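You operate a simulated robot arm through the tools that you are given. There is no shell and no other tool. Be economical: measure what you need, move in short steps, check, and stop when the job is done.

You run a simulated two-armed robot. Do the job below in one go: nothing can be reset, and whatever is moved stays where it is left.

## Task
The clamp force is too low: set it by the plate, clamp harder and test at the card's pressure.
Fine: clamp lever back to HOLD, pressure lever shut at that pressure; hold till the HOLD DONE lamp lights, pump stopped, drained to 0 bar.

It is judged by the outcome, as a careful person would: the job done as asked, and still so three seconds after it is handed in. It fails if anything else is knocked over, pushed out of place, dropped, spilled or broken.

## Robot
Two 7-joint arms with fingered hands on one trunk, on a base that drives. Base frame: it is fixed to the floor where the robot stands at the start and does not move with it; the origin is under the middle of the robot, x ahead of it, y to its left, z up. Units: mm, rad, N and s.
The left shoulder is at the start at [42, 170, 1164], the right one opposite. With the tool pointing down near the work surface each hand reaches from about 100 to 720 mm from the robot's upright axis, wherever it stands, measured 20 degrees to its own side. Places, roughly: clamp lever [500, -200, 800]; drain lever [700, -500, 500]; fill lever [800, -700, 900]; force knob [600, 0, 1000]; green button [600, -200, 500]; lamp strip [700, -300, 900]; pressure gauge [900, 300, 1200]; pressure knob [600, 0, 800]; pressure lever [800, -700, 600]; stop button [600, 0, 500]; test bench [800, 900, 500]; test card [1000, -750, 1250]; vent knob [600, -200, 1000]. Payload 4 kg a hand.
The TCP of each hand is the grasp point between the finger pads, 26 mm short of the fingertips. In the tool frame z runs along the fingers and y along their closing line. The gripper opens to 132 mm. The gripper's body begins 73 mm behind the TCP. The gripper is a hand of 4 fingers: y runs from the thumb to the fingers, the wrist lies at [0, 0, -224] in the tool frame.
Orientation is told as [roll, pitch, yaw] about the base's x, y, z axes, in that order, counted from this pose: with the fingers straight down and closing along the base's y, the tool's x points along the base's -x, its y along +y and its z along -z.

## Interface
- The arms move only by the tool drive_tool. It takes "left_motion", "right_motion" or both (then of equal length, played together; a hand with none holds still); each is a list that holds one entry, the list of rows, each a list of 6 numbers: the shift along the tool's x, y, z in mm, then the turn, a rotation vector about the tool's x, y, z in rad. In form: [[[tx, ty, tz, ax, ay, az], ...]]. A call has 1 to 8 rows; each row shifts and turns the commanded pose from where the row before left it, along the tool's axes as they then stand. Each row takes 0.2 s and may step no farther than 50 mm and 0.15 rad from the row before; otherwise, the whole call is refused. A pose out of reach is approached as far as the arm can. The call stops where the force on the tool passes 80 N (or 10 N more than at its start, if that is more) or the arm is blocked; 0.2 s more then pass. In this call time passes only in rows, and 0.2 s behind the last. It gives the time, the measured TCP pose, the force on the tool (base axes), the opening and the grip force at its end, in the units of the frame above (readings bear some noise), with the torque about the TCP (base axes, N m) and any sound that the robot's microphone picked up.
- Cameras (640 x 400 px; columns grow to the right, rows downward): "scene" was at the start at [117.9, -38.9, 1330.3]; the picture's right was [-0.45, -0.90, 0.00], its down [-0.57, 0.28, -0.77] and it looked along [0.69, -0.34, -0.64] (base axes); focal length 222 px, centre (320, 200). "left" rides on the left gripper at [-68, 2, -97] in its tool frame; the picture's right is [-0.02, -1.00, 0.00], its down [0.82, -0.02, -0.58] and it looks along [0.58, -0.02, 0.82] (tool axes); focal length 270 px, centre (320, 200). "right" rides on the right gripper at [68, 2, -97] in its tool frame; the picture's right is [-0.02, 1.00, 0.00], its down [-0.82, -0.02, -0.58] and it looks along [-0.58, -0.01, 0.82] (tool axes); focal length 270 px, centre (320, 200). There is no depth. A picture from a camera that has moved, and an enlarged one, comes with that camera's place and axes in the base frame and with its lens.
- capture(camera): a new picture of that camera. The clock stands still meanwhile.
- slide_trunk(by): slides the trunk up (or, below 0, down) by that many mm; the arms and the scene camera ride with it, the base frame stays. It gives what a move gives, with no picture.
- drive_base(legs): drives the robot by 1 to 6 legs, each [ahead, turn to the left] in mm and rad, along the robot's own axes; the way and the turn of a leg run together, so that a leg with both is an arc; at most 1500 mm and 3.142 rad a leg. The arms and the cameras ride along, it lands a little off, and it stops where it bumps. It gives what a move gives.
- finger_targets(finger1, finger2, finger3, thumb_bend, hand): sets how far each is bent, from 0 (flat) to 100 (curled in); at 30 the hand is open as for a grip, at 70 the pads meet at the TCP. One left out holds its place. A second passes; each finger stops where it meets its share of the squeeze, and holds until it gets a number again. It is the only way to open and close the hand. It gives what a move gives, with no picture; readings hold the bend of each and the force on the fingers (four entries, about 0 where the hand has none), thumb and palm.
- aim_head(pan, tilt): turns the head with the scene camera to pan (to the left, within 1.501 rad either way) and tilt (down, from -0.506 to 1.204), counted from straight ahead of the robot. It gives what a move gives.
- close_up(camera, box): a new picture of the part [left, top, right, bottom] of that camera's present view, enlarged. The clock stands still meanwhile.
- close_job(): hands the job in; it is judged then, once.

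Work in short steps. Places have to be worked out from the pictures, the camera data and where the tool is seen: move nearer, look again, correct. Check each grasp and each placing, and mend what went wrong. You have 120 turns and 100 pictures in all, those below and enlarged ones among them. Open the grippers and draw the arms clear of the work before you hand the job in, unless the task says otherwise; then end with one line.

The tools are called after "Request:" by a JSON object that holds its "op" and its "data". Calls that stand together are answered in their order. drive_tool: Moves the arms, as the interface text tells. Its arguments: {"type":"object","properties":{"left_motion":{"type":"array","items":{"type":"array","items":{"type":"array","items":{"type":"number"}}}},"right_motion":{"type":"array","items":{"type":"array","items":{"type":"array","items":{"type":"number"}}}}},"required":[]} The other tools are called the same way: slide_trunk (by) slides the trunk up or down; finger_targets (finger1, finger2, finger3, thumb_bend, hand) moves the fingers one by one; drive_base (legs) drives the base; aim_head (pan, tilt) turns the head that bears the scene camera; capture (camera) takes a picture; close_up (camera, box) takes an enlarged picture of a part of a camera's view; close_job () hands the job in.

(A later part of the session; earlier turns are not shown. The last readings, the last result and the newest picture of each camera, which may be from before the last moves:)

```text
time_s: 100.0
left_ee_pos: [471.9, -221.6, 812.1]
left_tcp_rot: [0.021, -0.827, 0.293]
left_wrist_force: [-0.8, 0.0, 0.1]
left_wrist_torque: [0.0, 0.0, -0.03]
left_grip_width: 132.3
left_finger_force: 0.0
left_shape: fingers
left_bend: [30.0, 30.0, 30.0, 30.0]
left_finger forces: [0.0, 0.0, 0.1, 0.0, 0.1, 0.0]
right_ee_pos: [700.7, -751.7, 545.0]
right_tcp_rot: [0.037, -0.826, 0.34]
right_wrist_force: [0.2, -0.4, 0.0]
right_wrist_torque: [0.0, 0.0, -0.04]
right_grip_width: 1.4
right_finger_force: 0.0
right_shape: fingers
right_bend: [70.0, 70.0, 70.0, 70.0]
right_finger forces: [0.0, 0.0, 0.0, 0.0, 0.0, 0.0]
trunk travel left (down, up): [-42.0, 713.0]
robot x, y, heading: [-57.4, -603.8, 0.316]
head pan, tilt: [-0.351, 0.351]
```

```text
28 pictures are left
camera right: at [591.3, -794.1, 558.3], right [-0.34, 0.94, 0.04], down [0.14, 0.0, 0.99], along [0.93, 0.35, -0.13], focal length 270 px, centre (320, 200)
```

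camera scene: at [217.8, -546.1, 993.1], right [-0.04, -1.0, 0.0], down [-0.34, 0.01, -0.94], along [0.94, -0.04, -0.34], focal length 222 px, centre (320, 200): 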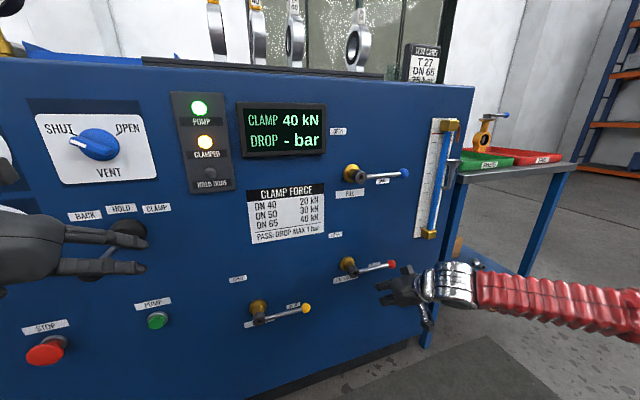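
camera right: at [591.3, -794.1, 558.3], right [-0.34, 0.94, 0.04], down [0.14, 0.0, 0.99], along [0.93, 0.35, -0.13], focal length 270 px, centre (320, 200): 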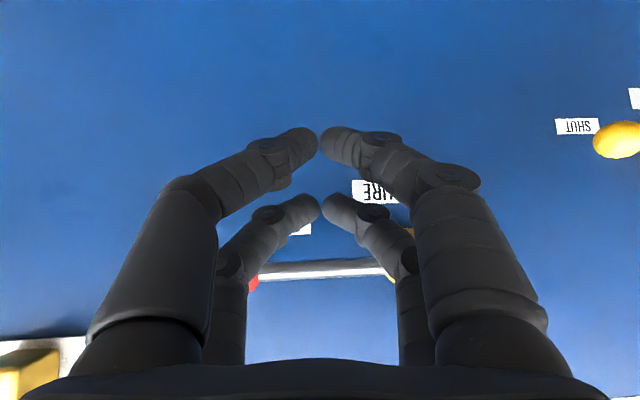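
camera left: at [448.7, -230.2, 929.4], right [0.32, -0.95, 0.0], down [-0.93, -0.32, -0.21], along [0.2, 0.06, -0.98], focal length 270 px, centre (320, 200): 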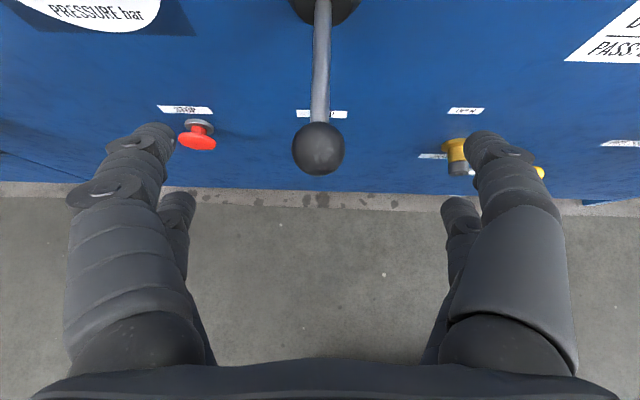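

Rod is at z≈587, finger tips at n≈467 below it. Move 28 mm further in and push the lever up along its arc (first half).

Request:
{"op": "drive_tool", "data": {"right_motion": [[[-19, 0, 20.6, 0, 0, 0], [-13.2, 0, -12.2, 0, 0, 0], [-17.6, -5, -16.3, 0, 0, 0], [-16.9, 4, -15.6, 0, 0, 0], [-16.1, 10, -14.9, 0, 0, 0]]]}}

Request:
{"op": "capture", "data": {"camera": "scene"}}

```text
time_s: 101.2
left_ee_pos: [472.9, -221.2, 813.7]
left_tcp_rot: [0.023, -0.827, 0.293]
left_wrist_force: [0.3, 0.3, 0.0]
left_wrist_torque: [0.01, 0.01, 0.01]
left_grip_width: 132.6
left_finger_force: 0.0
left_shape: fingers
left_bend: [30.0, 30.0, 30.0, 30.0]
left_finger forces: [0.0, 0.0, 0.0, 0.0, 0.0, 0.1]
right_ee_pos: [722.4, -734.8, 631.3]
right_tcp_rot: [0.038, -0.827, 0.339]
right_wrist_force: [-2.0, -1.2, -0.1]
right_wrist_torque: [0.01, 0.02, -0.02]
right_grip_width: 1.2
right_finger_force: 1.2
right_shape: fingers
right_bend: [70.0, 70.0, 70.0, 70.0]
right_finger forces: [0.0, 2.4, 0.1, 0.0, 0.0, 0.0]
trunk travel left (down, up): [-42.0, 713.0]
robot x, y, heading: [-56.4, -599.7, 0.315]
head pan, tilt: [-0.351, 0.351]
```

```text
27 pictures are left
camera scene: at [217.7, -546.2, 993.3], right [-0.04, -1.0, 0.0], down [-0.34, 0.01, -0.94], along [0.94, -0.04, -0.34], focal length 222 px, centre (320, 200)
```

scene: 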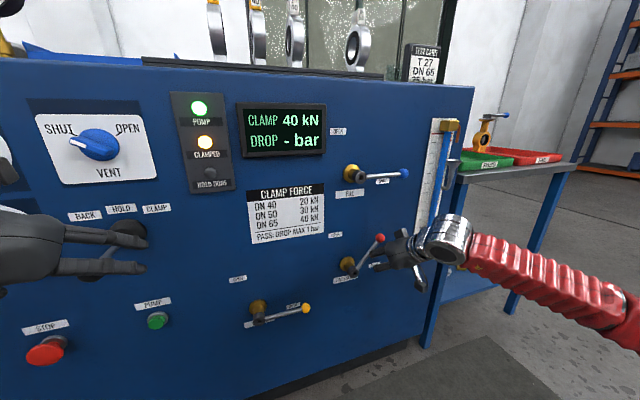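

Lever follows (~45°). Push on through the rest of the arc.

Request:
{"op": "drive_tool", "data": {"right_motion": [[[-14.3, 15, -13.2, 0, 0, 0], [-11, 19, -10.2, 0, 0, 0], [-7, 22, -6.5, 0, 0, 0]]]}}

Request:
{"op": "capture", "data": {"camera": "scene"}}

```text
time_s: 102.0
left_ee_pos: [472.3, -222.3, 815.2]
left_tcp_rot: [0.024, -0.829, 0.293]
left_wrist_force: [-0.6, 0.3, 0.7]
left_wrist_torque: [-0.01, -0.04, 0.01]
left_grip_width: 132.4
left_finger_force: 0.0
left_shape: fingers
left_bend: [30.0, 30.0, 30.0, 30.0]
left_finger forces: [0.1, 0.0, 0.0, 0.0, 0.0, 0.1]
right_ee_pos: [703.6, -685.0, 678.4]
right_tcp_rot: [0.039, -0.828, 0.339]
right_wrist_force: [-3.3, -3.3, -1.3]
right_wrist_torque: [-0.04, -0.02, -0.04]
right_grip_width: 1.5
right_finger_force: 2.1
right_shape: fingers
right_bend: [70.0, 71.0, 69.0, 70.0]
right_finger forces: [0.0, 4.5, 0.1, 0.0, 0.0, 0.1]
trunk travel left (down, up): [-42.0, 713.0]
robot x, y, heading: [-59.7, -603.4, 0.321]
head pan, tilt: [-0.351, 0.351]
```

```text
26 pictures are left
camera scene: at [217.6, -546.4, 993.3], right [-0.04, -1.0, 0.0], down [-0.34, 0.01, -0.94], along [0.94, -0.04, -0.34], focal length 222 px, centre (320, 200)
```

scene: 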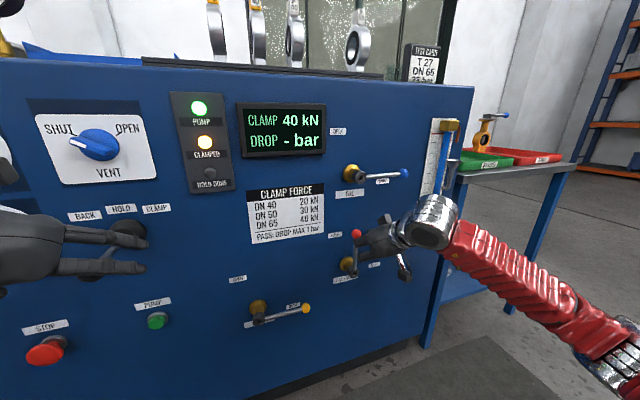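

Nearly upright; push a little more left and look at the gauge.

Request:
{"op": "drive_tool", "data": {"right_motion": [[[0, 10, 0, 0, 0, 0], [0, 10, 0, 0, 0, 0]]]}}

Request:
{"op": "aim_head", "data": {"pan": 0.1, "tilt": 0.25}}

Request:
{"op": "capture", "data": {"camera": "scene"}}

```text
time_s: 102.6
left_ee_pos: [471.9, -222.8, 813.5]
left_tcp_rot: [0.021, -0.827, 0.291]
left_wrist_force: [0.0, -1.0, 0.2]
left_wrist_torque: [-0.03, 0.0, -0.01]
left_grip_width: 132.6
left_finger_force: 0.0
left_shape: fingers
left_bend: [30.0, 30.0, 30.0, 30.0]
left_finger forces: [0.0, 0.1, 0.0, 0.1, 0.0, 0.0]
right_ee_pos: [695.3, -665.4, 678.0]
right_tcp_rot: [0.04, -0.828, 0.337]
right_wrist_force: [-1.2, -5.9, 1.1]
right_wrist_torque: [-0.04, -0.02, -0.22]
right_grip_width: 1.2
right_finger_force: 3.7
right_shape: fingers
right_bend: [70.0, 70.0, 66.0, 70.0]
right_finger forces: [0.0, 0.0, 7.2, 0.0, 0.0, 0.1]
trunk travel left (down, up): [-42.0, 713.0]
robot x, y, heading: [-53.3, -599.4, 0.319]
head pan, tilt: [-0.351, 0.351]
```

```text
time_s: 103.5
left_ee_pos: [472.4, -222.5, 812.4]
left_tcp_rot: [0.022, -0.828, 0.293]
left_wrist_force: [-0.2, 0.2, -0.4]
left_wrist_torque: [-0.02, 0.02, -0.04]
left_grip_width: 132.6
left_finger_force: 0.0
left_shape: fingers
left_bend: [30.0, 30.0, 30.0, 30.0]
left_finger forces: [0.0, 0.0, 0.1, 0.0, 0.0, 0.0]
right_ee_pos: [696.0, -665.3, 676.7]
right_tcp_rot: [0.039, -0.828, 0.341]
right_wrist_force: [-1.2, -6.8, 2.9]
right_wrist_torque: [0.01, -0.09, -0.26]
right_grip_width: 1.4
right_finger_force: 3.6
right_shape: fingers
right_bend: [70.0, 70.0, 66.0, 70.0]
right_finger forces: [0.0, 0.1, 7.9, 0.0, 0.0, 0.0]
trunk travel left (down, up): [-42.0, 713.0]
robot x, y, heading: [-58.3, -600.3, 0.315]
head pan, tilt: [0.099, 0.25]
```

```text
25 pictures are left
camera scene: at [209.9, -505.6, 1002.8], right [0.4, -0.92, 0.0], down [-0.23, -0.1, -0.97], along [0.89, 0.39, -0.25], focal length 222 px, centre (320, 200)
```

scene: 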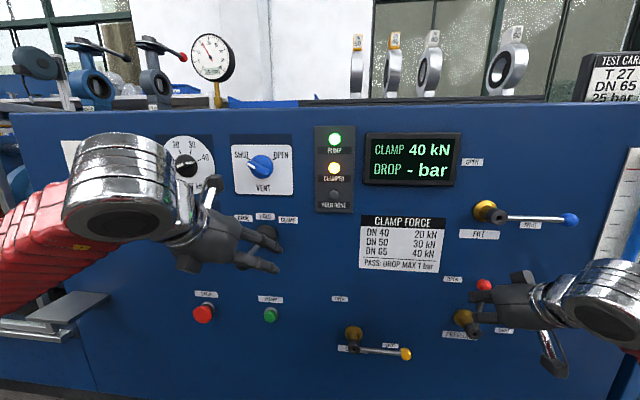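

Pressure is building. Read the gauge closely while I take the right hand back and round to the lever's left side.

Request:
{"op": "drive_tool", "data": {"right_motion": [[[24, -3, -26, 0, 0, 0], [24, 0, -26, 0, 0, 0], [0, 40, 0, 0, 0, 0], [0, 40, 0, 0, 0, 0]]]}}

Request:
{"op": "close_up", "data": {"camera": "scene", "box": [150, 20, 310, 120]}}

Request:
{"op": "close_up", "data": {"camera": "scene", "box": [320, 120, 640, 400]}}

```text
time_s: 104.5
left_ee_pos: [471.8, -221.0, 814.0]
left_tcp_rot: [0.024, -0.826, 0.295]
left_wrist_force: [-0.3, -0.6, -0.2]
left_wrist_torque: [0.02, -0.02, 0.01]
left_grip_width: 132.2
left_finger_force: 0.1
left_shape: fingers
left_bend: [30.0, 30.0, 30.0, 30.0]
left_finger forces: [0.1, 0.1, 0.0, 0.1, 0.0, 0.1]
right_ee_pos: [601.1, -617.0, 676.3]
right_tcp_rot: [0.039, -0.827, 0.339]
right_wrist_force: [-0.5, 0.3, -0.3]
right_wrist_torque: [0.01, 0.03, 0.04]
right_grip_width: 1.4
right_finger_force: 0.0
right_shape: fingers
right_bend: [70.0, 70.0, 70.0, 70.0]
right_finger forces: [0.0, 0.0, 0.0, 0.1, 0.0, 0.0]
trunk travel left (down, up): [-42.0, 713.0]
robot x, y, heading: [-56.6, -598.2, 0.312]
head pan, tilt: [0.099, 0.25]
```

```text
4.00 times, centred on (230, 70) of scene
camera zoom: at [210.3, -505.2, 1002.6], right [0.4, -0.92, 0.0], down [-0.23, -0.1, -0.97], along [0.89, 0.39, -0.25], focal length 887 px, centre (680, 720)
```

zoom: 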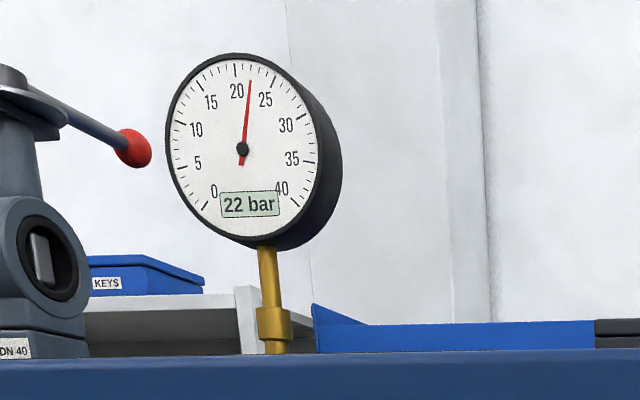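

```text
1.43 times, centred on (480, 260) of scene
camera zoom: at [210.3, -505.2, 1002.6], right [0.4, -0.92, 0.0], down [-0.23, -0.1, -0.97], along [0.89, 0.39, -0.25], focal length 317 px, centre (91, 114)
```

zoom: 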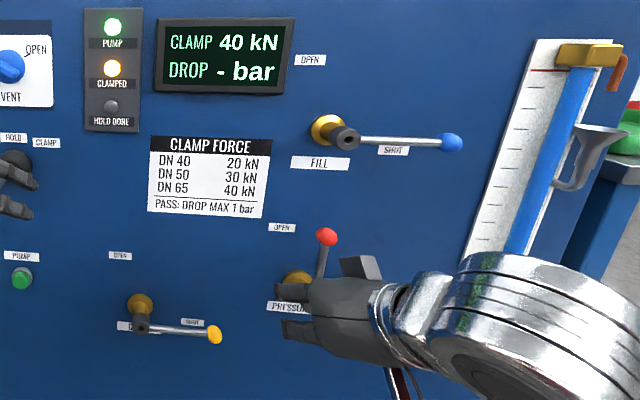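

22 bar and rising; the lever is upright at OPEN. Bring the fingers in on its left side and re-read.

Request:
{"op": "drive_tool", "data": {"right_motion": [[[-27.2, 0, 29.4, 0, 0, 0], [-27.2, 0, 29.4, 0, 0, 0]]]}}

Request:
{"op": "close_up", "data": {"camera": "scene", "box": [180, 20, 260, 100]}}

Request:
{"op": "close_up", "data": {"camera": "scene", "box": [320, 200, 640, 400]}}

```text
time_s: 105.1
left_ee_pos: [471.2, -221.3, 812.5]
left_tcp_rot: [0.023, -0.825, 0.293]
left_wrist_force: [0.0, -0.8, 0.5]
left_wrist_torque: [-0.01, -0.03, 0.02]
left_grip_width: 132.4
left_finger_force: 0.1
left_shape: fingers
left_bend: [30.0, 30.0, 30.0, 30.0]
left_finger forces: [0.0, 0.0, 0.0, 0.0, 0.1, 0.1]
right_ee_pos: [676.7, -587.9, 677.9]
right_tcp_rot: [0.036, -0.827, 0.34]
right_wrist_force: [0.3, 0.5, 0.5]
right_wrist_torque: [-0.06, -0.02, 0.02]
right_grip_width: 1.4
right_finger_force: 0.0
right_shape: fingers
right_bend: [70.0, 70.0, 70.0, 70.0]
right_finger forces: [0.1, 0.0, 0.1, 0.0, 0.0, 0.1]
trunk travel left (down, up): [-42.0, 713.0]
robot x, y, heading: [-57.9, -601.0, 0.31]
head pan, tilt: [0.099, 0.25]
```

```text
5.00 times, centred on (220, 60) of scene
camera zoom: at [210.3, -505.1, 1002.6], right [0.4, -0.92, 0.0], down [-0.23, -0.1, -0.97], along [0.89, 0.39, -0.25], focal length 1108 px, centre (820, 900)
```

zoom: 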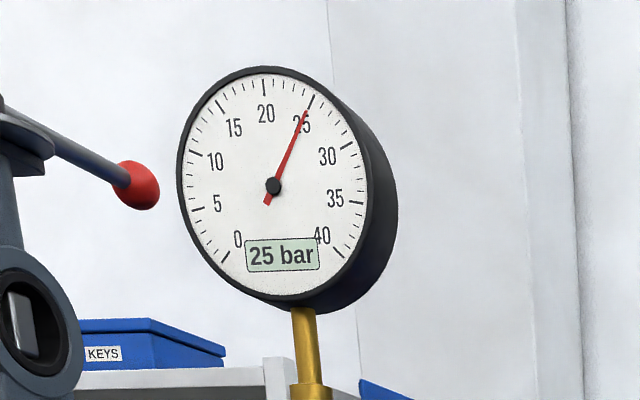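

```text
2.00 times, centred on (480, 300) of scene
camera zoom: at [210.3, -505.1, 1002.6], right [0.4, -0.92, 0.0], down [-0.23, -0.1, -0.97], along [0.89, 0.39, -0.25], focal length 443 px, centre (0, 0)
```

zoom: 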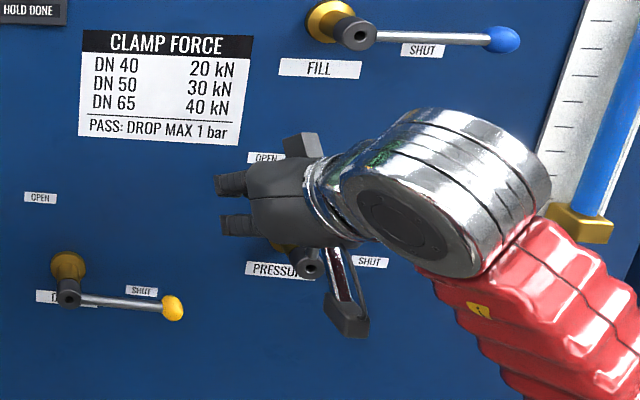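

25 bar, steady target reached. Now push the lever to the right and down to SHUT.

Request:
{"op": "drive_tool", "data": {"right_motion": [[[-5, -29, 2, 0, 0, 0], [-1.8, -29, -1.7, 0, 0, 0], [-1.5, -33, -1.4, 0, 0, 0], [5.9, -33, 5.4, 0, 0, 0], [15.4, -26, 14.3, 0, 0, 0], [14, -15, 12.9, 0, 0, 0], [17.6, -8, 16.3, 0, 0, 0]]]}}

Request:
{"op": "close_up", "data": {"camera": "scene", "box": [150, 0, 640, 400]}}

```text
time_s: 106.7
left_ee_pos: [471.5, -221.6, 812.1]
left_tcp_rot: [0.022, -0.826, 0.293]
left_wrist_force: [0.2, 0.2, -0.5]
left_wrist_torque: [0.0, 0.04, 0.0]
left_grip_width: 132.5
left_finger_force: 0.1
left_shape: fingers
left_bend: [30.0, 30.0, 30.0, 30.0]
left_finger forces: [0.0, 0.1, 0.0, 0.0, 0.0, 0.0]
right_ee_pos: [741.3, -746.7, 608.7]
right_tcp_rot: [0.036, -0.826, 0.34]
right_wrist_force: [-0.9, 0.2, 0.0]
right_wrist_torque: [0.0, -0.02, 0.0]
right_grip_width: 1.1
right_finger_force: 0.1
right_shape: fingers
right_bend: [70.0, 70.0, 70.0, 70.0]
right_finger forces: [0.0, 0.0, 0.0, 0.0, 0.0, 0.0]
trunk travel left (down, up): [-42.0, 713.0]
robot x, y, heading: [-58.8, -596.8, 0.317]
head pan, tilt: [0.099, 0.25]
```

```text
1.00 times, centred on (395, 200) of scene (not enlarged: the box is as wide or as high as the picture)
camera zoom: at [210.3, -505.0, 1002.6], right [0.4, -0.92, 0.0], down [-0.23, -0.1, -0.97], along [0.89, 0.39, -0.25], focal length 222 px, centre (245, 200)
```

zoom: 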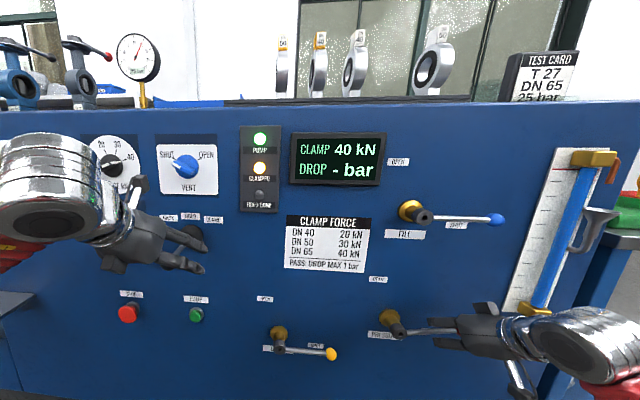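

Lever is almost horizontal; press further down until it meets its stop.

Request:
{"op": "drive_tool", "data": {"right_motion": [[[7.3, 0, 6.8, 0, 0, 0], [5.1, 0, 4.8, 0, 0, 0], [3.7, 0, 3.4, 0, 0, 0]]]}}

Request:
{"op": "capture", "data": {"camera": "scene"}}

```text
time_s: 107.5
left_ee_pos: [471.2, -221.4, 812.2]
left_tcp_rot: [0.022, -0.828, 0.296]
left_wrist_force: [0.4, 0.5, 0.4]
left_wrist_torque: [0.02, 0.0, 0.02]
left_grip_width: 132.5
left_finger_force: 0.1
left_shape: fingers
left_bend: [30.0, 30.0, 30.0, 30.0]
left_finger forces: [0.0, 0.0, 0.0, 0.0, 0.0, 0.0]
right_ee_pos: [742.8, -747.7, 586.8]
right_tcp_rot: [0.037, -0.829, 0.34]
right_wrist_force: [-0.4, 1.3, 4.1]
right_wrist_torque: [0.05, -0.08, -0.01]
right_grip_width: 1.3
right_finger_force: 1.6
right_shape: fingers
right_bend: [70.0, 70.0, 70.0, 70.0]
right_finger forces: [0.0, 2.4, 1.3, 0.0, 0.1, 0.0]
trunk travel left (down, up): [-42.0, 713.0]
robot x, y, heading: [-58.9, -600.8, 0.319]
head pan, tilt: [0.099, 0.25]
```

```text
19 pictures are left
camera scene: at [209.8, -505.1, 1002.9], right [0.4, -0.92, 0.0], down [-0.23, -0.1, -0.97], along [0.89, 0.39, -0.25], focal length 222 px, centre (320, 200)
```

scene: 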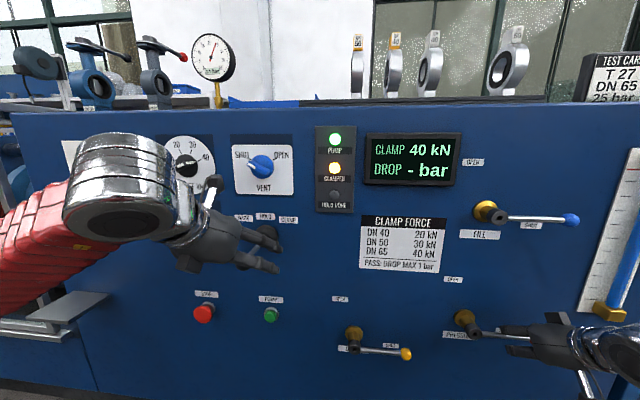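

Contact at 4 N. Press a bit more to be sure it's on the stop.

Request:
{"op": "drive_tool", "data": {"right_motion": [[[3.7, 0, 3.4, 0, 0, 0], [3.7, 0, 3.4, 0, 0, 0], [3, 0, 2.7, 0, 0, 0]]]}}

Request:
{"op": "close_up", "data": {"camera": "scene", "box": [310, 120, 640, 400]}}

```text
time_s: 108.3
left_ee_pos: [470.0, -221.1, 814.4]
left_tcp_rot: [0.019, -0.832, 0.297]
left_wrist_force: [-0.5, -0.6, 0.6]
left_wrist_torque: [-0.02, 0.0, 0.01]
left_grip_width: 132.5
left_finger_force: 0.0
left_shape: fingers
left_bend: [30.0, 30.0, 30.0, 30.0]
left_finger forces: [0.0, 0.1, 0.1, 0.1, 0.1, 0.1]
right_ee_pos: [743.7, -746.4, 583.3]
right_tcp_rot: [0.036, -0.851, 0.343]
right_wrist_force: [10.7, 4.4, 39.3]
right_wrist_torque: [0.42, -0.65, -0.07]
right_grip_width: 1.3
right_finger_force: 18.7
right_shape: fingers
right_bend: [70.0, 71.0, 71.0, 70.0]
right_finger forces: [0.0, 26.8, 11.0, 0.0, 0.1, 0.0]
trunk travel left (down, up): [-42.0, 713.0]
robot x, y, heading: [-55.4, -597.3, 0.313]
head pan, tilt: [0.099, 0.25]
```

```text
1.43 times, centred on (475, 260) of scene
camera zoom: at [206.7, -504.6, 1004.3], right [0.4, -0.92, 0.0], down [-0.22, -0.1, -0.97], along [0.89, 0.39, -0.25], focal length 317 px, centre (99, 114)
```

zoom: 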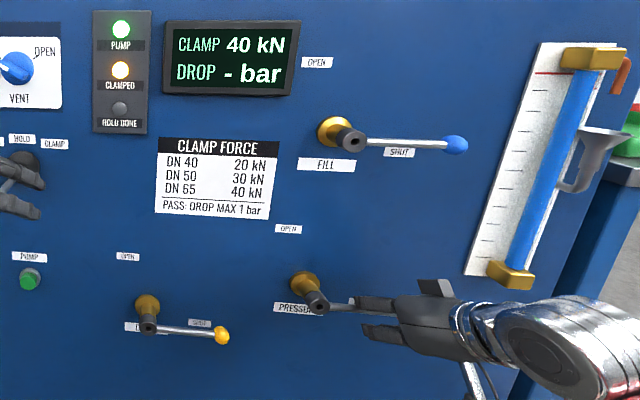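

It's on the stop (39 N). Lift off, draw the right hand back, wait and watch the lamp.

Request:
{"op": "drive_tool", "data": {"right_motion": [[[-14, 0, -13, 0, 0, 0], [27, 0, -29, 0, 0, 0], [27, 0, -29, 0, 0, 0], [20, 0, -22, 0, 0, 0], [0, 0, 0, 0, 0, 0], [0, 0, 0, 0, 0, 0], [0, 0, 0, 0, 0, 0], [0, 0, 0, 0, 0, 0]]]}}

Request:
{"op": "capture", "data": {"camera": "scene"}}

```text
time_s: 110.1
left_ee_pos: [472.5, -222.1, 814.2]
left_tcp_rot: [0.023, -0.826, 0.292]
left_wrist_force: [0.4, -0.4, -0.3]
left_wrist_torque: [0.0, 0.02, 0.0]
left_grip_width: 132.4
left_finger_force: 0.2
left_shape: fingers
left_bend: [30.0, 30.0, 30.0, 30.0]
left_finger forces: [0.0, 0.0, 0.0, 0.0, 0.0, 0.0]
right_ee_pos: [641.2, -788.9, 590.5]
right_tcp_rot: [0.038, -0.827, 0.341]
right_wrist_force: [-0.4, 0.5, 0.4]
right_wrist_torque: [0.02, -0.02, -0.03]
right_grip_width: 1.2
right_finger_force: 0.1
right_shape: fingers
right_bend: [70.0, 70.0, 70.0, 70.0]
right_finger forces: [0.0, 0.1, 0.0, 0.0, 0.0, 0.0]
trunk travel left (down, up): [-42.0, 713.0]
robot x, y, heading: [-57.7, -597.1, 0.312]
head pan, tilt: [0.099, 0.25]
```

```text
17 pictures are left
camera scene: at [210.1, -505.1, 1002.7], right [0.4, -0.92, 0.0], down [-0.23, -0.1, -0.97], along [0.89, 0.39, -0.25], focal length 222 px, centre (320, 200)
```

scene: 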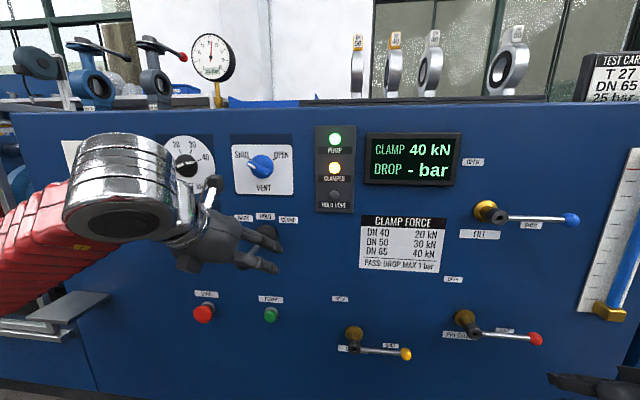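

Lever is shut, but the needle looks lower; read the gauge.

Request:
{"op": "close_up", "data": {"camera": "scene", "box": [180, 20, 260, 100]}}

```text
5.00 times, centred on (220, 60) of scene
camera zoom: at [210.1, -505.1, 1002.7], right [0.4, -0.92, 0.0], down [-0.23, -0.1, -0.97], along [0.89, 0.39, -0.25], focal length 1108 px, centre (820, 900)
```

zoom: 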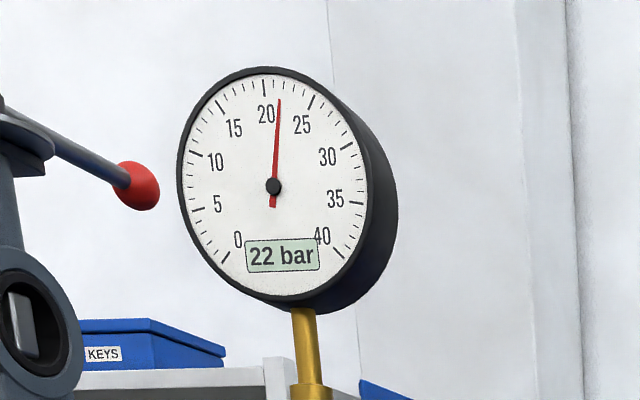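

Pressure has sagged to 22 bar. Wait another 1.6 s to see whether it settles or leaks.

Request:
{"op": "drive_tool", "data": {"right_motion": [[[0, 0, 0, 0, 0, 0], [0, 0, 0, 0, 0, 0], [0, 0, 0, 0, 0, 0], [0, 0, 0, 0, 0, 0], [0, 0, 0, 0, 0, 0], [0, 0, 0, 0, 0, 0], [0, 0, 0, 0, 0, 0], [0, 0, 0, 0, 0, 0]]]}}

Request:
{"op": "close_up", "data": {"camera": "scene", "box": [180, 20, 480, 215]}}

```text
time_s: 111.9
left_ee_pos: [472.2, -221.6, 814.2]
left_tcp_rot: [0.023, -0.825, 0.293]
left_wrist_force: [0.0, -1.3, 0.2]
left_wrist_torque: [0.0, -0.02, -0.04]
left_grip_width: 132.4
left_finger_force: 0.1
left_shape: fingers
left_bend: [30.0, 30.0, 30.0, 30.0]
left_finger forces: [0.0, 0.0, 0.0, 0.0, 0.0, 0.1]
right_ee_pos: [641.1, -789.3, 590.7]
right_tcp_rot: [0.038, -0.826, 0.34]
right_wrist_force: [0.3, 0.0, -0.4]
right_wrist_torque: [0.02, 0.03, -0.01]
right_grip_width: 1.1
right_finger_force: 0.0
right_shape: fingers
right_bend: [70.0, 70.0, 70.0, 70.0]
right_finger forces: [0.0, 0.0, 0.0, 0.0, 0.0, 0.0]
trunk travel left (down, up): [-42.0, 713.0]
robot x, y, heading: [-59.3, -601.3, 0.313]
head pan, tilt: [0.099, 0.25]
```

```text
2.05 times, centred on (330, 118) of scene
camera zoom: at [210.1, -505.1, 1002.7], right [0.4, -0.92, 0.0], down [-0.23, -0.1, -0.97], along [0.89, 0.39, -0.25], focal length 455 px, centre (300, 369)
```

zoom: 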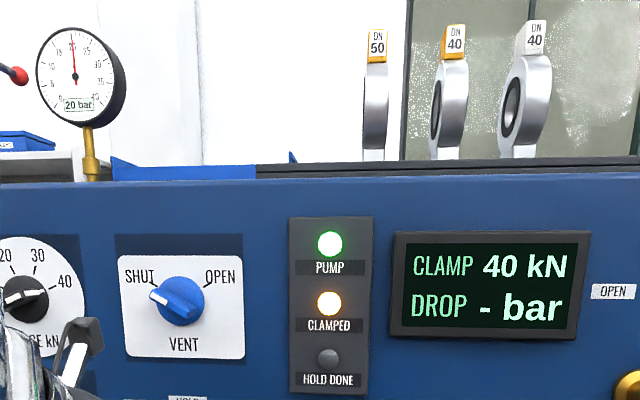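

Still falling (20 bar), HOLD DONE not lit; the hold runs. While it does, I move the left hand off the clamp lever towards the STOP button.

Request:
{"op": "drive_tool", "data": {"left_motion": [[[20, 0, -22, 0, 0, 0], [0, 45, 0, 0, 0, 0], [0, 45, 0, 0, 0, 0], [0, 45, 0, 0, 0, 0], [0, 38, 0, 0, 0, 0], [20, 0, 35, 0, 0, 0], [32, 0, 35, 0, 0, 0], [32, 0, 35, 0, 0, 0]]]}}

Request:
{"op": "finger_targets", "data": {"hand": "left", "finger1": 70, "finger2": 70, "finger3": 70, "thumb_bend": 70}}

Request:
{"op": "capture", "data": {"camera": "scene"}}

```text
time_s: 113.7
left_ee_pos: [409.5, -56.8, 682.6]
left_tcp_rot: [0.022, -0.827, 0.295]
left_wrist_force: [0.2, -0.3, -0.7]
left_wrist_torque: [0.02, 0.02, -0.02]
left_grip_width: 132.6
left_finger_force: 0.0
left_shape: fingers
left_bend: [30.0, 30.0, 30.0, 30.0]
left_finger forces: [0.0, 0.0, 0.0, 0.0, 0.0, 0.1]
right_ee_pos: [642.0, -787.9, 591.1]
right_tcp_rot: [0.039, -0.826, 0.339]
right_wrist_force: [-0.6, -0.6, 0.2]
right_wrist_torque: [0.0, 0.01, 0.0]
right_grip_width: 1.3
right_finger_force: 0.0
right_shape: fingers
right_bend: [70.0, 70.0, 70.0, 70.0]
right_finger forces: [0.1, 0.1, 0.0, 0.0, 0.0, 0.1]
trunk travel left (down, up): [-42.0, 713.0]
robot x, y, heading: [-56.4, -600.8, 0.312]
head pan, tilt: [0.099, 0.25]
```

```text
time_s: 114.7
left_ee_pos: [409.8, -57.2, 682.5]
left_tcp_rot: [0.023, -0.825, 0.295]
left_wrist_force: [0.5, -0.5, -0.3]
left_wrist_torque: [0.0, 0.01, -0.01]
left_grip_width: 1.6
left_finger_force: 0.0
left_shape: fingers
left_bend: [70.0, 70.0, 70.0, 70.0]
left_finger forces: [0.1, 0.0, 0.0, 0.0, 0.0, 0.1]
right_ee_pos: [641.7, -789.1, 589.8]
right_tcp_rot: [0.039, -0.825, 0.341]
right_wrist_force: [0.2, 0.2, 0.8]
right_wrist_torque: [-0.01, 0.02, -0.01]
right_grip_width: 1.6
right_finger_force: 0.0
right_shape: fingers
right_bend: [70.0, 70.0, 70.0, 70.0]
right_finger forces: [0.1, 0.1, 0.0, 0.0, 0.1, 0.1]
trunk travel left (down, up): [-42.0, 713.0]
robot x, y, heading: [-58.6, -598.8, 0.311]
head pan, tilt: [0.099, 0.25]
```

```text
14 pictures are left
camera scene: at [210.0, -505.1, 1002.7], right [0.4, -0.92, 0.0], down [-0.23, -0.1, -0.97], along [0.89, 0.39, -0.25], focal length 222 px, centre (320, 200)
```

scene: 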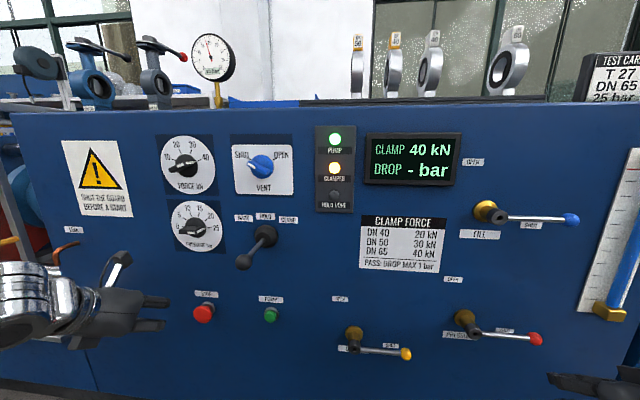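

Lamp not lit yet (7 s). Wait some more seconds.

Request:
{"op": "drive_tool", "data": {"left_motion": [[[0, 0, 0, 0, 0, 0], [0, 0, 0, 0, 0, 0], [0, 0, 0, 0, 0, 0], [0, 0, 0, 0, 0, 0], [0, 0, 0, 0, 0, 0], [0, 0, 0, 0, 0, 0], [0, 0, 0, 0, 0, 0], [0, 0, 0, 0, 0, 0]]]}}

Request:
{"op": "drive_tool", "data": {"left_motion": [[[0, 0, 0, 0, 0, 0], [0, 0, 0, 0, 0, 0], [0, 0, 0, 0, 0, 0], [0, 0, 0, 0, 0, 0], [0, 0, 0, 0, 0, 0], [0, 0, 0, 0, 0, 0], [0, 0, 0, 0, 0, 0], [0, 0, 0, 0, 0, 0]]]}}

Request:
{"op": "close_up", "data": {"camera": "scene", "box": [180, 20, 480, 215]}}

```text
time_s: 116.5
left_ee_pos: [410.8, -55.6, 682.6]
left_tcp_rot: [0.021, -0.825, 0.293]
left_wrist_force: [-0.6, -0.8, 0.0]
left_wrist_torque: [-0.01, 0.0, 0.01]
left_grip_width: 1.5
left_finger_force: 0.1
left_shape: fingers
left_bend: [70.0, 70.0, 70.0, 70.0]
left_finger forces: [0.1, 0.0, 0.0, 0.0, 0.0, 0.0]
right_ee_pos: [641.5, -788.8, 592.3]
right_tcp_rot: [0.04, -0.827, 0.342]
right_wrist_force: [-0.8, 0.6, -0.3]
right_wrist_torque: [-0.01, 0.01, 0.05]
right_grip_width: 1.1
right_finger_force: 0.1
right_shape: fingers
right_bend: [70.0, 70.0, 70.0, 70.0]
right_finger forces: [0.1, 0.1, 0.1, 0.1, 0.1, 0.0]
trunk travel left (down, up): [-42.0, 713.0]
robot x, y, heading: [-60.5, -602.5, 0.313]
head pan, tilt: [0.099, 0.25]
```

```text
time_s: 118.3
left_ee_pos: [410.5, -56.3, 682.4]
left_tcp_rot: [0.023, -0.826, 0.292]
left_wrist_force: [0.0, -0.3, -0.1]
left_wrist_torque: [-0.03, 0.04, -0.02]
left_grip_width: 1.3
left_finger_force: 0.0
left_shape: fingers
left_bend: [70.0, 70.0, 70.0, 70.0]
left_finger forces: [0.1, 0.1, 0.0, 0.0, 0.1, 0.1]
right_ee_pos: [641.0, -788.7, 590.9]
right_tcp_rot: [0.038, -0.825, 0.341]
right_wrist_force: [0.0, -0.7, 0.4]
right_wrist_torque: [0.04, 0.02, 0.03]
right_grip_width: 1.4
right_finger_force: 0.0
right_shape: fingers
right_bend: [70.0, 70.0, 70.0, 70.0]
right_finger forces: [0.0, 0.1, 0.1, 0.1, 0.0, 0.0]
trunk travel left (down, up): [-42.0, 713.0]
robot x, y, heading: [-58.6, -596.7, 0.315]
head pan, tilt: [0.099, 0.25]
```

```text
2.05 times, centred on (330, 118) of scene
camera zoom: at [210.0, -505.2, 1002.7], right [0.4, -0.92, 0.0], down [-0.23, -0.1, -0.97], along [0.89, 0.39, -0.25], focal length 455 px, centre (300, 369)
```

zoom: 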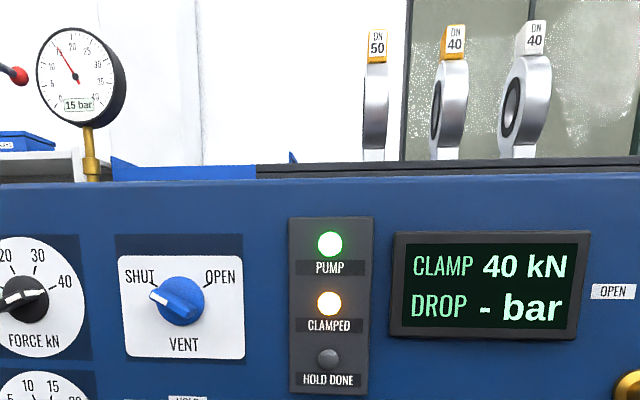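

15 bar now, lamp still dark. Wait another ~5 s.

Request:
{"op": "drive_tool", "data": {"left_motion": [[[0, 0, 0, 0, 0, 0], [0, 0, 0, 0, 0, 0], [0, 0, 0, 0, 0, 0], [0, 0, 0, 0, 0, 0], [0, 0, 0, 0, 0, 0], [0, 0, 0, 0, 0, 0], [0, 0, 0, 0, 0, 0], [0, 0, 0, 0, 0, 0]]]}}

Request:
{"op": "drive_tool", "data": {"left_motion": [[[0, 0, 0, 0, 0, 0], [0, 0, 0, 0, 0, 0], [0, 0, 0, 0, 0, 0], [0, 0, 0, 0, 0, 0], [0, 0, 0, 0, 0, 0], [0, 0, 0, 0, 0, 0], [0, 0, 0, 0, 0, 0], [0, 0, 0, 0, 0, 0]]]}}

Request:
{"op": "drive_tool", "data": {"left_motion": [[[0, 0, 0, 0, 0, 0], [0, 0, 0, 0, 0, 0], [0, 0, 0, 0, 0, 0], [0, 0, 0, 0, 0, 0], [0, 0, 0, 0, 0, 0], [0, 0, 0, 0, 0, 0], [0, 0, 0, 0, 0, 0], [0, 0, 0, 0, 0, 0]]]}}

Request:
{"op": "capture", "data": {"camera": "scene"}}

```text
time_s: 120.1
left_ee_pos: [410.3, -55.8, 683.5]
left_tcp_rot: [0.023, -0.825, 0.293]
left_wrist_force: [-1.0, -0.4, -0.5]
left_wrist_torque: [-0.02, 0.03, 0.01]
left_grip_width: 1.5
left_finger_force: 0.1
left_shape: fingers
left_bend: [70.0, 70.0, 70.0, 70.0]
left_finger forces: [0.0, 0.1, 0.1, 0.0, 0.0, 0.0]
right_ee_pos: [642.4, -789.0, 590.7]
right_tcp_rot: [0.038, -0.828, 0.339]
right_wrist_force: [0.7, 0.1, -0.6]
right_wrist_torque: [0.03, -0.01, -0.01]
right_grip_width: 1.4
right_finger_force: 0.0
right_shape: fingers
right_bend: [70.0, 70.0, 70.0, 70.0]
right_finger forces: [0.0, 0.0, 0.0, 0.0, 0.0, 0.1]
trunk travel left (down, up): [-42.0, 713.0]
robot x, y, heading: [-61.0, -600.5, 0.315]
head pan, tilt: [0.099, 0.25]
```

```text
time_s: 121.9
left_ee_pos: [409.9, -56.4, 682.9]
left_tcp_rot: [0.022, -0.827, 0.293]
left_wrist_force: [-0.7, -0.4, 0.0]
left_wrist_torque: [0.01, -0.05, 0.0]
left_grip_width: 1.5
left_finger_force: 0.1
left_shape: fingers
left_bend: [70.0, 70.0, 70.0, 70.0]
left_finger forces: [0.1, 0.0, 0.0, 0.0, 0.0, 0.1]
right_ee_pos: [641.9, -789.6, 590.8]
right_tcp_rot: [0.04, -0.825, 0.34]
right_wrist_force: [0.6, -0.8, 0.0]
right_wrist_torque: [0.03, 0.03, -0.02]
right_grip_width: 1.1
right_finger_force: 0.1
right_shape: fingers
right_bend: [70.0, 70.0, 70.0, 70.0]
right_finger forces: [0.0, 0.0, 0.1, 0.0, 0.0, 0.0]
trunk travel left (down, up): [-42.0, 713.0]
robot x, y, heading: [-57.8, -596.8, 0.312]
head pan, tilt: [0.099, 0.25]
```

```text
time_s: 123.7
left_ee_pos: [409.8, -56.6, 682.6]
left_tcp_rot: [0.023, -0.827, 0.293]
left_wrist_force: [0.7, 0.6, 0.9]
left_wrist_torque: [0.01, -0.03, -0.04]
left_grip_width: 1.4
left_finger_force: 0.0
left_shape: fingers
left_bend: [70.0, 70.0, 70.0, 70.0]
left_finger forces: [0.0, 0.0, 0.0, 0.0, 0.0, 0.0]
right_ee_pos: [643.3, -788.2, 591.7]
right_tcp_rot: [0.038, -0.825, 0.341]
right_wrist_force: [0.2, -0.4, -0.2]
right_wrist_torque: [-0.02, -0.05, 0.0]
right_grip_width: 1.5
right_finger_force: 0.2
right_shape: fingers
right_bend: [70.0, 70.0, 70.0, 70.0]
right_finger forces: [0.0, 0.1, 0.0, 0.1, 0.1, 0.0]
trunk travel left (down, up): [-42.0, 713.0]
robot x, y, heading: [-54.6, -600.0, 0.316]
head pan, tilt: [0.099, 0.25]
```

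```text
12 pictures are left
camera scene: at [210.0, -505.1, 1002.7], right [0.4, -0.92, 0.0], down [-0.23, -0.1, -0.97], along [0.89, 0.39, -0.25], focal length 222 px, centre (320, 200)
```

scene: 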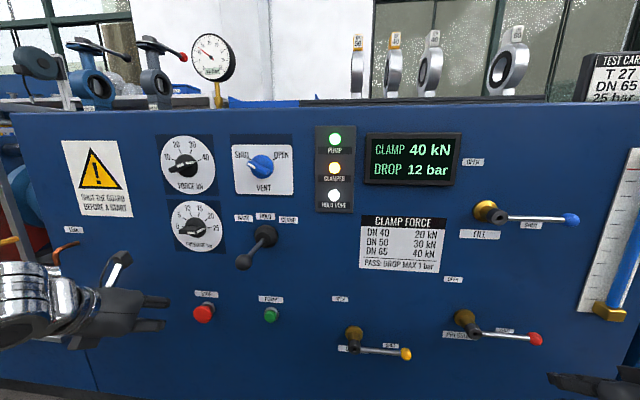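

HOLD DONE is lit (drop 12 bar read). Now the STOP button (s≈182, z≈550): lower the left hand and press.

Request:
{"op": "drive_tool", "data": {"left_motion": [[[10.4, -0.5, 35.9, 0, 0, 0], [10.4, -0.5, 35.9, 0, 0, 0], [10.4, -0.5, 35.9, 0, 0, 0], [10.4, -0.5, 35.9, 0, 0, 0]]]}}

Request:
{"op": "capture", "data": {"camera": "left"}}

```text
time_s: 124.7
left_ee_pos: [482.4, -35.5, 553.1]
left_tcp_rot: [0.025, -0.827, 0.294]
left_wrist_force: [-0.2, -0.1, 0.1]
left_wrist_torque: [-0.02, -0.02, 0.05]
left_grip_width: 1.5
left_finger_force: 0.0
left_shape: fingers
left_bend: [70.0, 70.0, 70.0, 70.0]
left_finger forces: [0.0, 0.0, 0.0, 0.0, 0.0, 0.1]
right_ee_pos: [643.1, -788.6, 591.3]
right_tcp_rot: [0.038, -0.827, 0.34]
right_wrist_force: [-0.1, 0.6, -0.2]
right_wrist_torque: [-0.01, -0.02, 0.0]
right_grip_width: 1.1
right_finger_force: 0.0
right_shape: fingers
right_bend: [70.0, 70.0, 70.0, 70.0]
right_finger forces: [0.0, 0.1, 0.1, 0.1, 0.0, 0.0]
trunk travel left (down, up): [-42.0, 713.0]
robot x, y, heading: [-54.4, -599.0, 0.315]
head pan, tilt: [0.099, 0.25]
```

```text
11 pictures are left
camera left: at [459.7, -43.6, 669.0], right [0.32, -0.95, 0.0], down [-0.93, -0.32, -0.21], along [0.2, 0.07, -0.98], focal length 270 px, centre (320, 200)
```

left: 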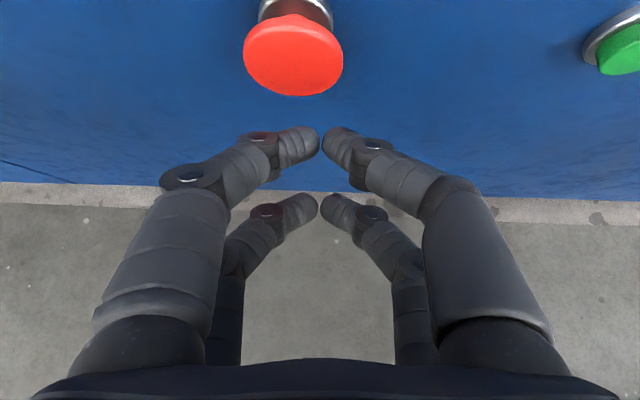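

Button is ~14 mm further left; shift and press forward.

Request:
{"op": "drive_tool", "data": {"left_motion": [[[-8, 14, 0, 0, 0, 0], [-5.4, 0, 5.9, 0, 0, 0], [-5.4, 0, 5.9, 0, 0, 0], [-4.1, 0, 4.4, 0, 0, 0], [-4.1, 0, 4.4, 0, 0, 0], [-4.1, 0, 4.4, 0, 0, 0], [-4.1, 0, 4.4, 0, 0, 0], [-4.1, 0, 4.4, 0, 0, 0]]]}}

```text
time_s: 126.5
left_ee_pos: [523.2, -6.5, 558.9]
left_tcp_rot: [0.024, -0.818, 0.293]
left_wrist_force: [-39.4, -8.7, -0.8]
left_wrist_torque: [0.01, 0.03, 0.17]
left_grip_width: 0.1
left_finger_force: 19.7
left_shape: fingers
left_bend: [72.0, 70.0, 70.0, 71.0]
left_finger forces: [27.1, 0.0, 0.0, 0.0, 13.6, 0.0]
right_ee_pos: [640.9, -788.5, 592.2]
right_tcp_rot: [0.038, -0.829, 0.342]
right_wrist_force: [-0.1, 0.2, 0.0]
right_wrist_torque: [-0.02, 0.01, -0.02]
right_grip_width: 1.2
right_finger_force: 0.2
right_shape: fingers
right_bend: [70.0, 70.0, 70.0, 70.0]
right_finger forces: [0.1, 0.0, 0.0, 0.1, 0.0, 0.0]
trunk travel left (down, up): [-42.0, 713.0]
robot x, y, heading: [-55.5, -602.1, 0.311]
head pan, tilt: [0.099, 0.25]
heard: click
```

Click heard. Draw the left hand back; bring the right hand across toward the drain lever (hub s≈585, ball s≈703, z≈519).

Request:
{"op": "drive_tool", "data": {"left_motion": [[[13.6, 0, -14.7, 0, 0, 0], [27, 0, -29, 0, 0, 0], [27, 0, -29, 0, 0, 0], [0, 0, 0, 0, 0, 0], [0, 0, 0, 0, 0, 0], [0, 0, 0, 0, 0, 0], [0, 0, 0, 0, 0, 0], [0, 0, 0, 0, 0, 0]]], "right_motion": [[[0, 46, 0, 0.028, 0, 0], [0, 46, 0, 0, 0, 0], [0, 46, 0, 0, 0, 0], [0, 46, 0, 0, 0, 0], [0, 46, 0, 0, 0, 0], [0, 46, 0, 0, 0, 0], [34.5, 0, 31.9, 0, 0, 0], [34.5, 0, 31.9, 0, 0, 0]]]}}

Request:
{"op": "capture", "data": {"camera": "scene"}}

```text
time_s: 128.3
left_ee_pos: [433.0, -36.7, 559.4]
left_tcp_rot: [0.021, -0.827, 0.292]
left_wrist_force: [1.0, 0.6, -0.3]
left_wrist_torque: [0.0, -0.04, -0.01]
left_grip_width: 1.1
left_finger_force: 0.0
left_shape: fingers
left_bend: [70.0, 70.0, 70.0, 70.0]
left_finger forces: [0.0, 0.0, 0.1, 0.0, 0.0, 0.0]
right_ee_pos: [553.2, -528.3, 514.4]
right_tcp_rot: [0.009, -0.818, 0.341]
right_wrist_force: [0.6, -0.3, -0.8]
right_wrist_torque: [0.01, 0.02, -0.02]
right_grip_width: 1.0
right_finger_force: 0.1
right_shape: fingers
right_bend: [70.0, 70.0, 70.0, 70.0]
right_finger forces: [0.0, 0.0, 0.0, 0.1, 0.0, 0.0]
right hand out of reach, approached as far as the arm can: row 8
trunk travel left (down, up): [-42.0, 713.0]
robot x, y, heading: [-57.3, -605.1, 0.312]
head pan, tilt: [0.099, 0.25]
```

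```text
10 pictures are left
camera scene: at [210.2, -505.1, 1002.6], right [0.4, -0.92, 0.0], down [-0.23, -0.1, -0.97], along [0.89, 0.39, -0.25], focal length 222 px, centre (320, 200)
```

scene: 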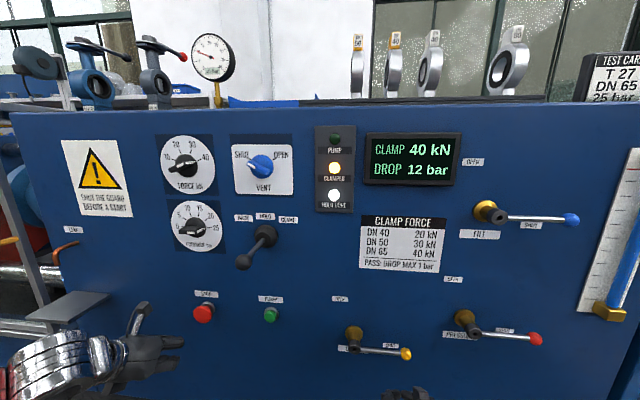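

Pump lamp off, HOLD DONE lit. Lower the trunk 40 mm to get the right hand under the drain lever.

Request:
{"op": "slide_trunk", "data": {"by": -40}}

Request:
{"op": "capture", "data": {"camera": "right"}}

```text
time_s: 129.2
left_ee_pos: [432.0, -35.9, 522.1]
left_tcp_rot: [0.023, -0.827, 0.291]
left_wrist_force: [-0.1, 0.7, 0.5]
left_wrist_torque: [0.01, -0.01, 0.01]
left_grip_width: 0.9
left_finger_force: 0.0
left_shape: fingers
left_bend: [70.0, 70.0, 70.0, 70.0]
left_finger forces: [0.0, 0.0, 0.0, 0.1, 0.1, 0.1]
right_ee_pos: [547.5, -529.4, 443.1]
right_tcp_rot: [0.011, -0.746, 0.341]
right_wrist_force: [0.6, -0.3, 0.2]
right_wrist_torque: [-0.04, 0.04, 0.03]
right_grip_width: 1.1
right_finger_force: 0.1
right_shape: fingers
right_bend: [70.0, 70.0, 70.0, 70.0]
right_finger forces: [0.0, 0.0, 0.0, 0.0, 0.0, 0.1]
trunk travel left (down, up): [-2.0, 753.0]
robot x, y, heading: [-59.1, -595.7, 0.312]
head pan, tilt: [0.099, 0.25]
```

```text
9 pictures are left
camera right: at [438.5, -568.4, 466.9], right [-0.33, 0.95, 0.03], down [0.21, 0.04, 0.98], along [0.92, 0.32, -0.21], focal length 270 px, centre (320, 200)
```

right: 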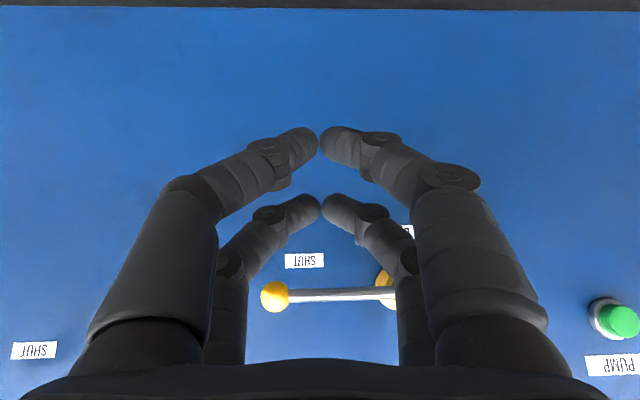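

Ball at s≈711, z≈500; the hand is below the rod. Go in under it and push up (first half).

Request:
{"op": "drive_tool", "data": {"right_motion": [[[-26.2, 0, 24.3, 0, 0, 0], [-26.2, 0, 24.3, 0, 0, 0], [-26.2, 0, 24.3, 0, 0, 0], [-14.3, 0, -15.4, 0, 0, 0], [-12.2, 0, -13.2, 0, 0, 0], [-16.3, -5, -17.6, 0, 0, 0], [-15.6, 4, -16.9, 0, 0, 0], [-14.9, 10, -16.1, 0, 0, 0]]]}}

Request:
{"op": "capture", "data": {"camera": "scene"}}

```text
time_s: 130.9
left_ee_pos: [432.9, -36.4, 520.8]
left_tcp_rot: [0.023, -0.827, 0.293]
left_wrist_force: [-0.5, 0.3, -0.2]
left_wrist_torque: [0.0, -0.01, 0.02]
left_grip_width: 1.3
left_finger_force: 0.0
left_shape: fingers
left_bend: [70.0, 70.0, 70.0, 70.0]
left_finger forces: [0.0, 0.1, 0.1, 0.1, 0.1, 0.0]
right_ee_pos: [646.3, -486.3, 549.5]
right_tcp_rot: [0.012, -0.744, 0.339]
right_wrist_force: [-4.3, -1.3, -1.7]
right_wrist_torque: [-0.01, 0.03, 0.08]
right_grip_width: 1.1
right_finger_force: 1.8
right_shape: fingers
right_bend: [70.0, 70.0, 70.0, 70.0]
right_finger forces: [0.0, 4.3, 0.0, 0.0, 0.1, 0.0]
trunk travel left (down, up): [-2.0, 753.0]
robot x, y, heading: [-56.9, -601.5, 0.313]
head pan, tilt: [0.099, 0.25]
```

```text
8 pictures are left
camera scene: at [231.1, -498.4, 958.5], right [0.4, -0.92, 0.0], down [-0.23, -0.1, -0.97], along [0.89, 0.39, -0.25], focal length 222 px, centre (320, 200)
```

scene: 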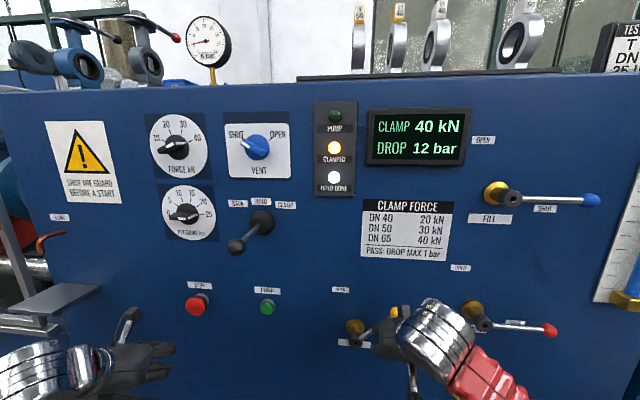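

The drain lever follows (~40°) and the gauge is dropping. Push on to fully open.

Request:
{"op": "drive_tool", "data": {"right_motion": [[[-13.2, 15, -14.3, 0, 0, 0], [-10.2, 19, -11, 0, 0, 0], [-6.5, 22, -7, 0, 0, 0], [0, 10, 0, 0, 0, 0], [0, 8, 0, 0, 0, 0]]]}}

Request:
{"op": "capture", "data": {"camera": "scene"}}

```text
time_s: 132.2
left_ee_pos: [432.0, -36.7, 520.8]
left_tcp_rot: [0.023, -0.828, 0.294]
left_wrist_force: [-0.3, 0.6, -0.5]
left_wrist_torque: [0.0, 0.01, -0.02]
left_grip_width: 1.0
left_finger_force: 0.0
left_shape: fingers
left_bend: [70.0, 70.0, 70.0, 70.0]
left_finger forces: [0.1, 0.0, 0.1, 0.0, 0.0, 0.0]
right_ee_pos: [619.0, -416.6, 593.7]
right_tcp_rot: [0.012, -0.744, 0.34]
right_wrist_force: [-4.5, -5.8, 0.7]
right_wrist_torque: [-0.02, 0.0, -0.16]
right_grip_width: 1.2
right_finger_force: 5.1
right_shape: fingers
right_bend: [70.0, 72.0, 68.0, 70.0]
right_finger forces: [0.0, 9.7, 0.0, 0.0, 0.0, 0.1]
trunk travel left (down, up): [-2.0, 753.0]
robot x, y, heading: [-59.3, -600.8, 0.315]
head pan, tilt: [0.099, 0.25]
```

```text
7 pictures are left
camera scene: at [230.9, -498.6, 958.5], right [0.4, -0.92, 0.0], down [-0.23, -0.1, -0.97], along [0.89, 0.39, -0.25], focal length 222 px, centre (320, 200)
```

scene: 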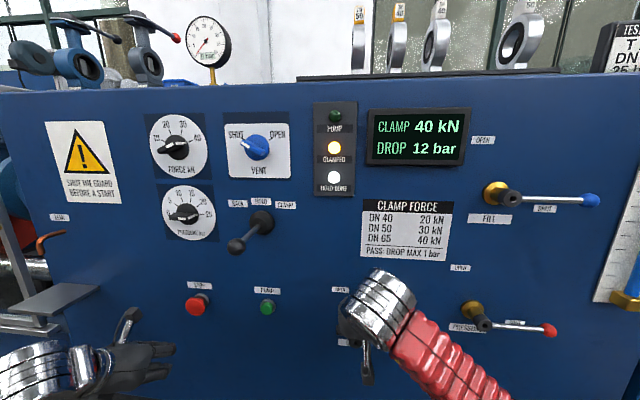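

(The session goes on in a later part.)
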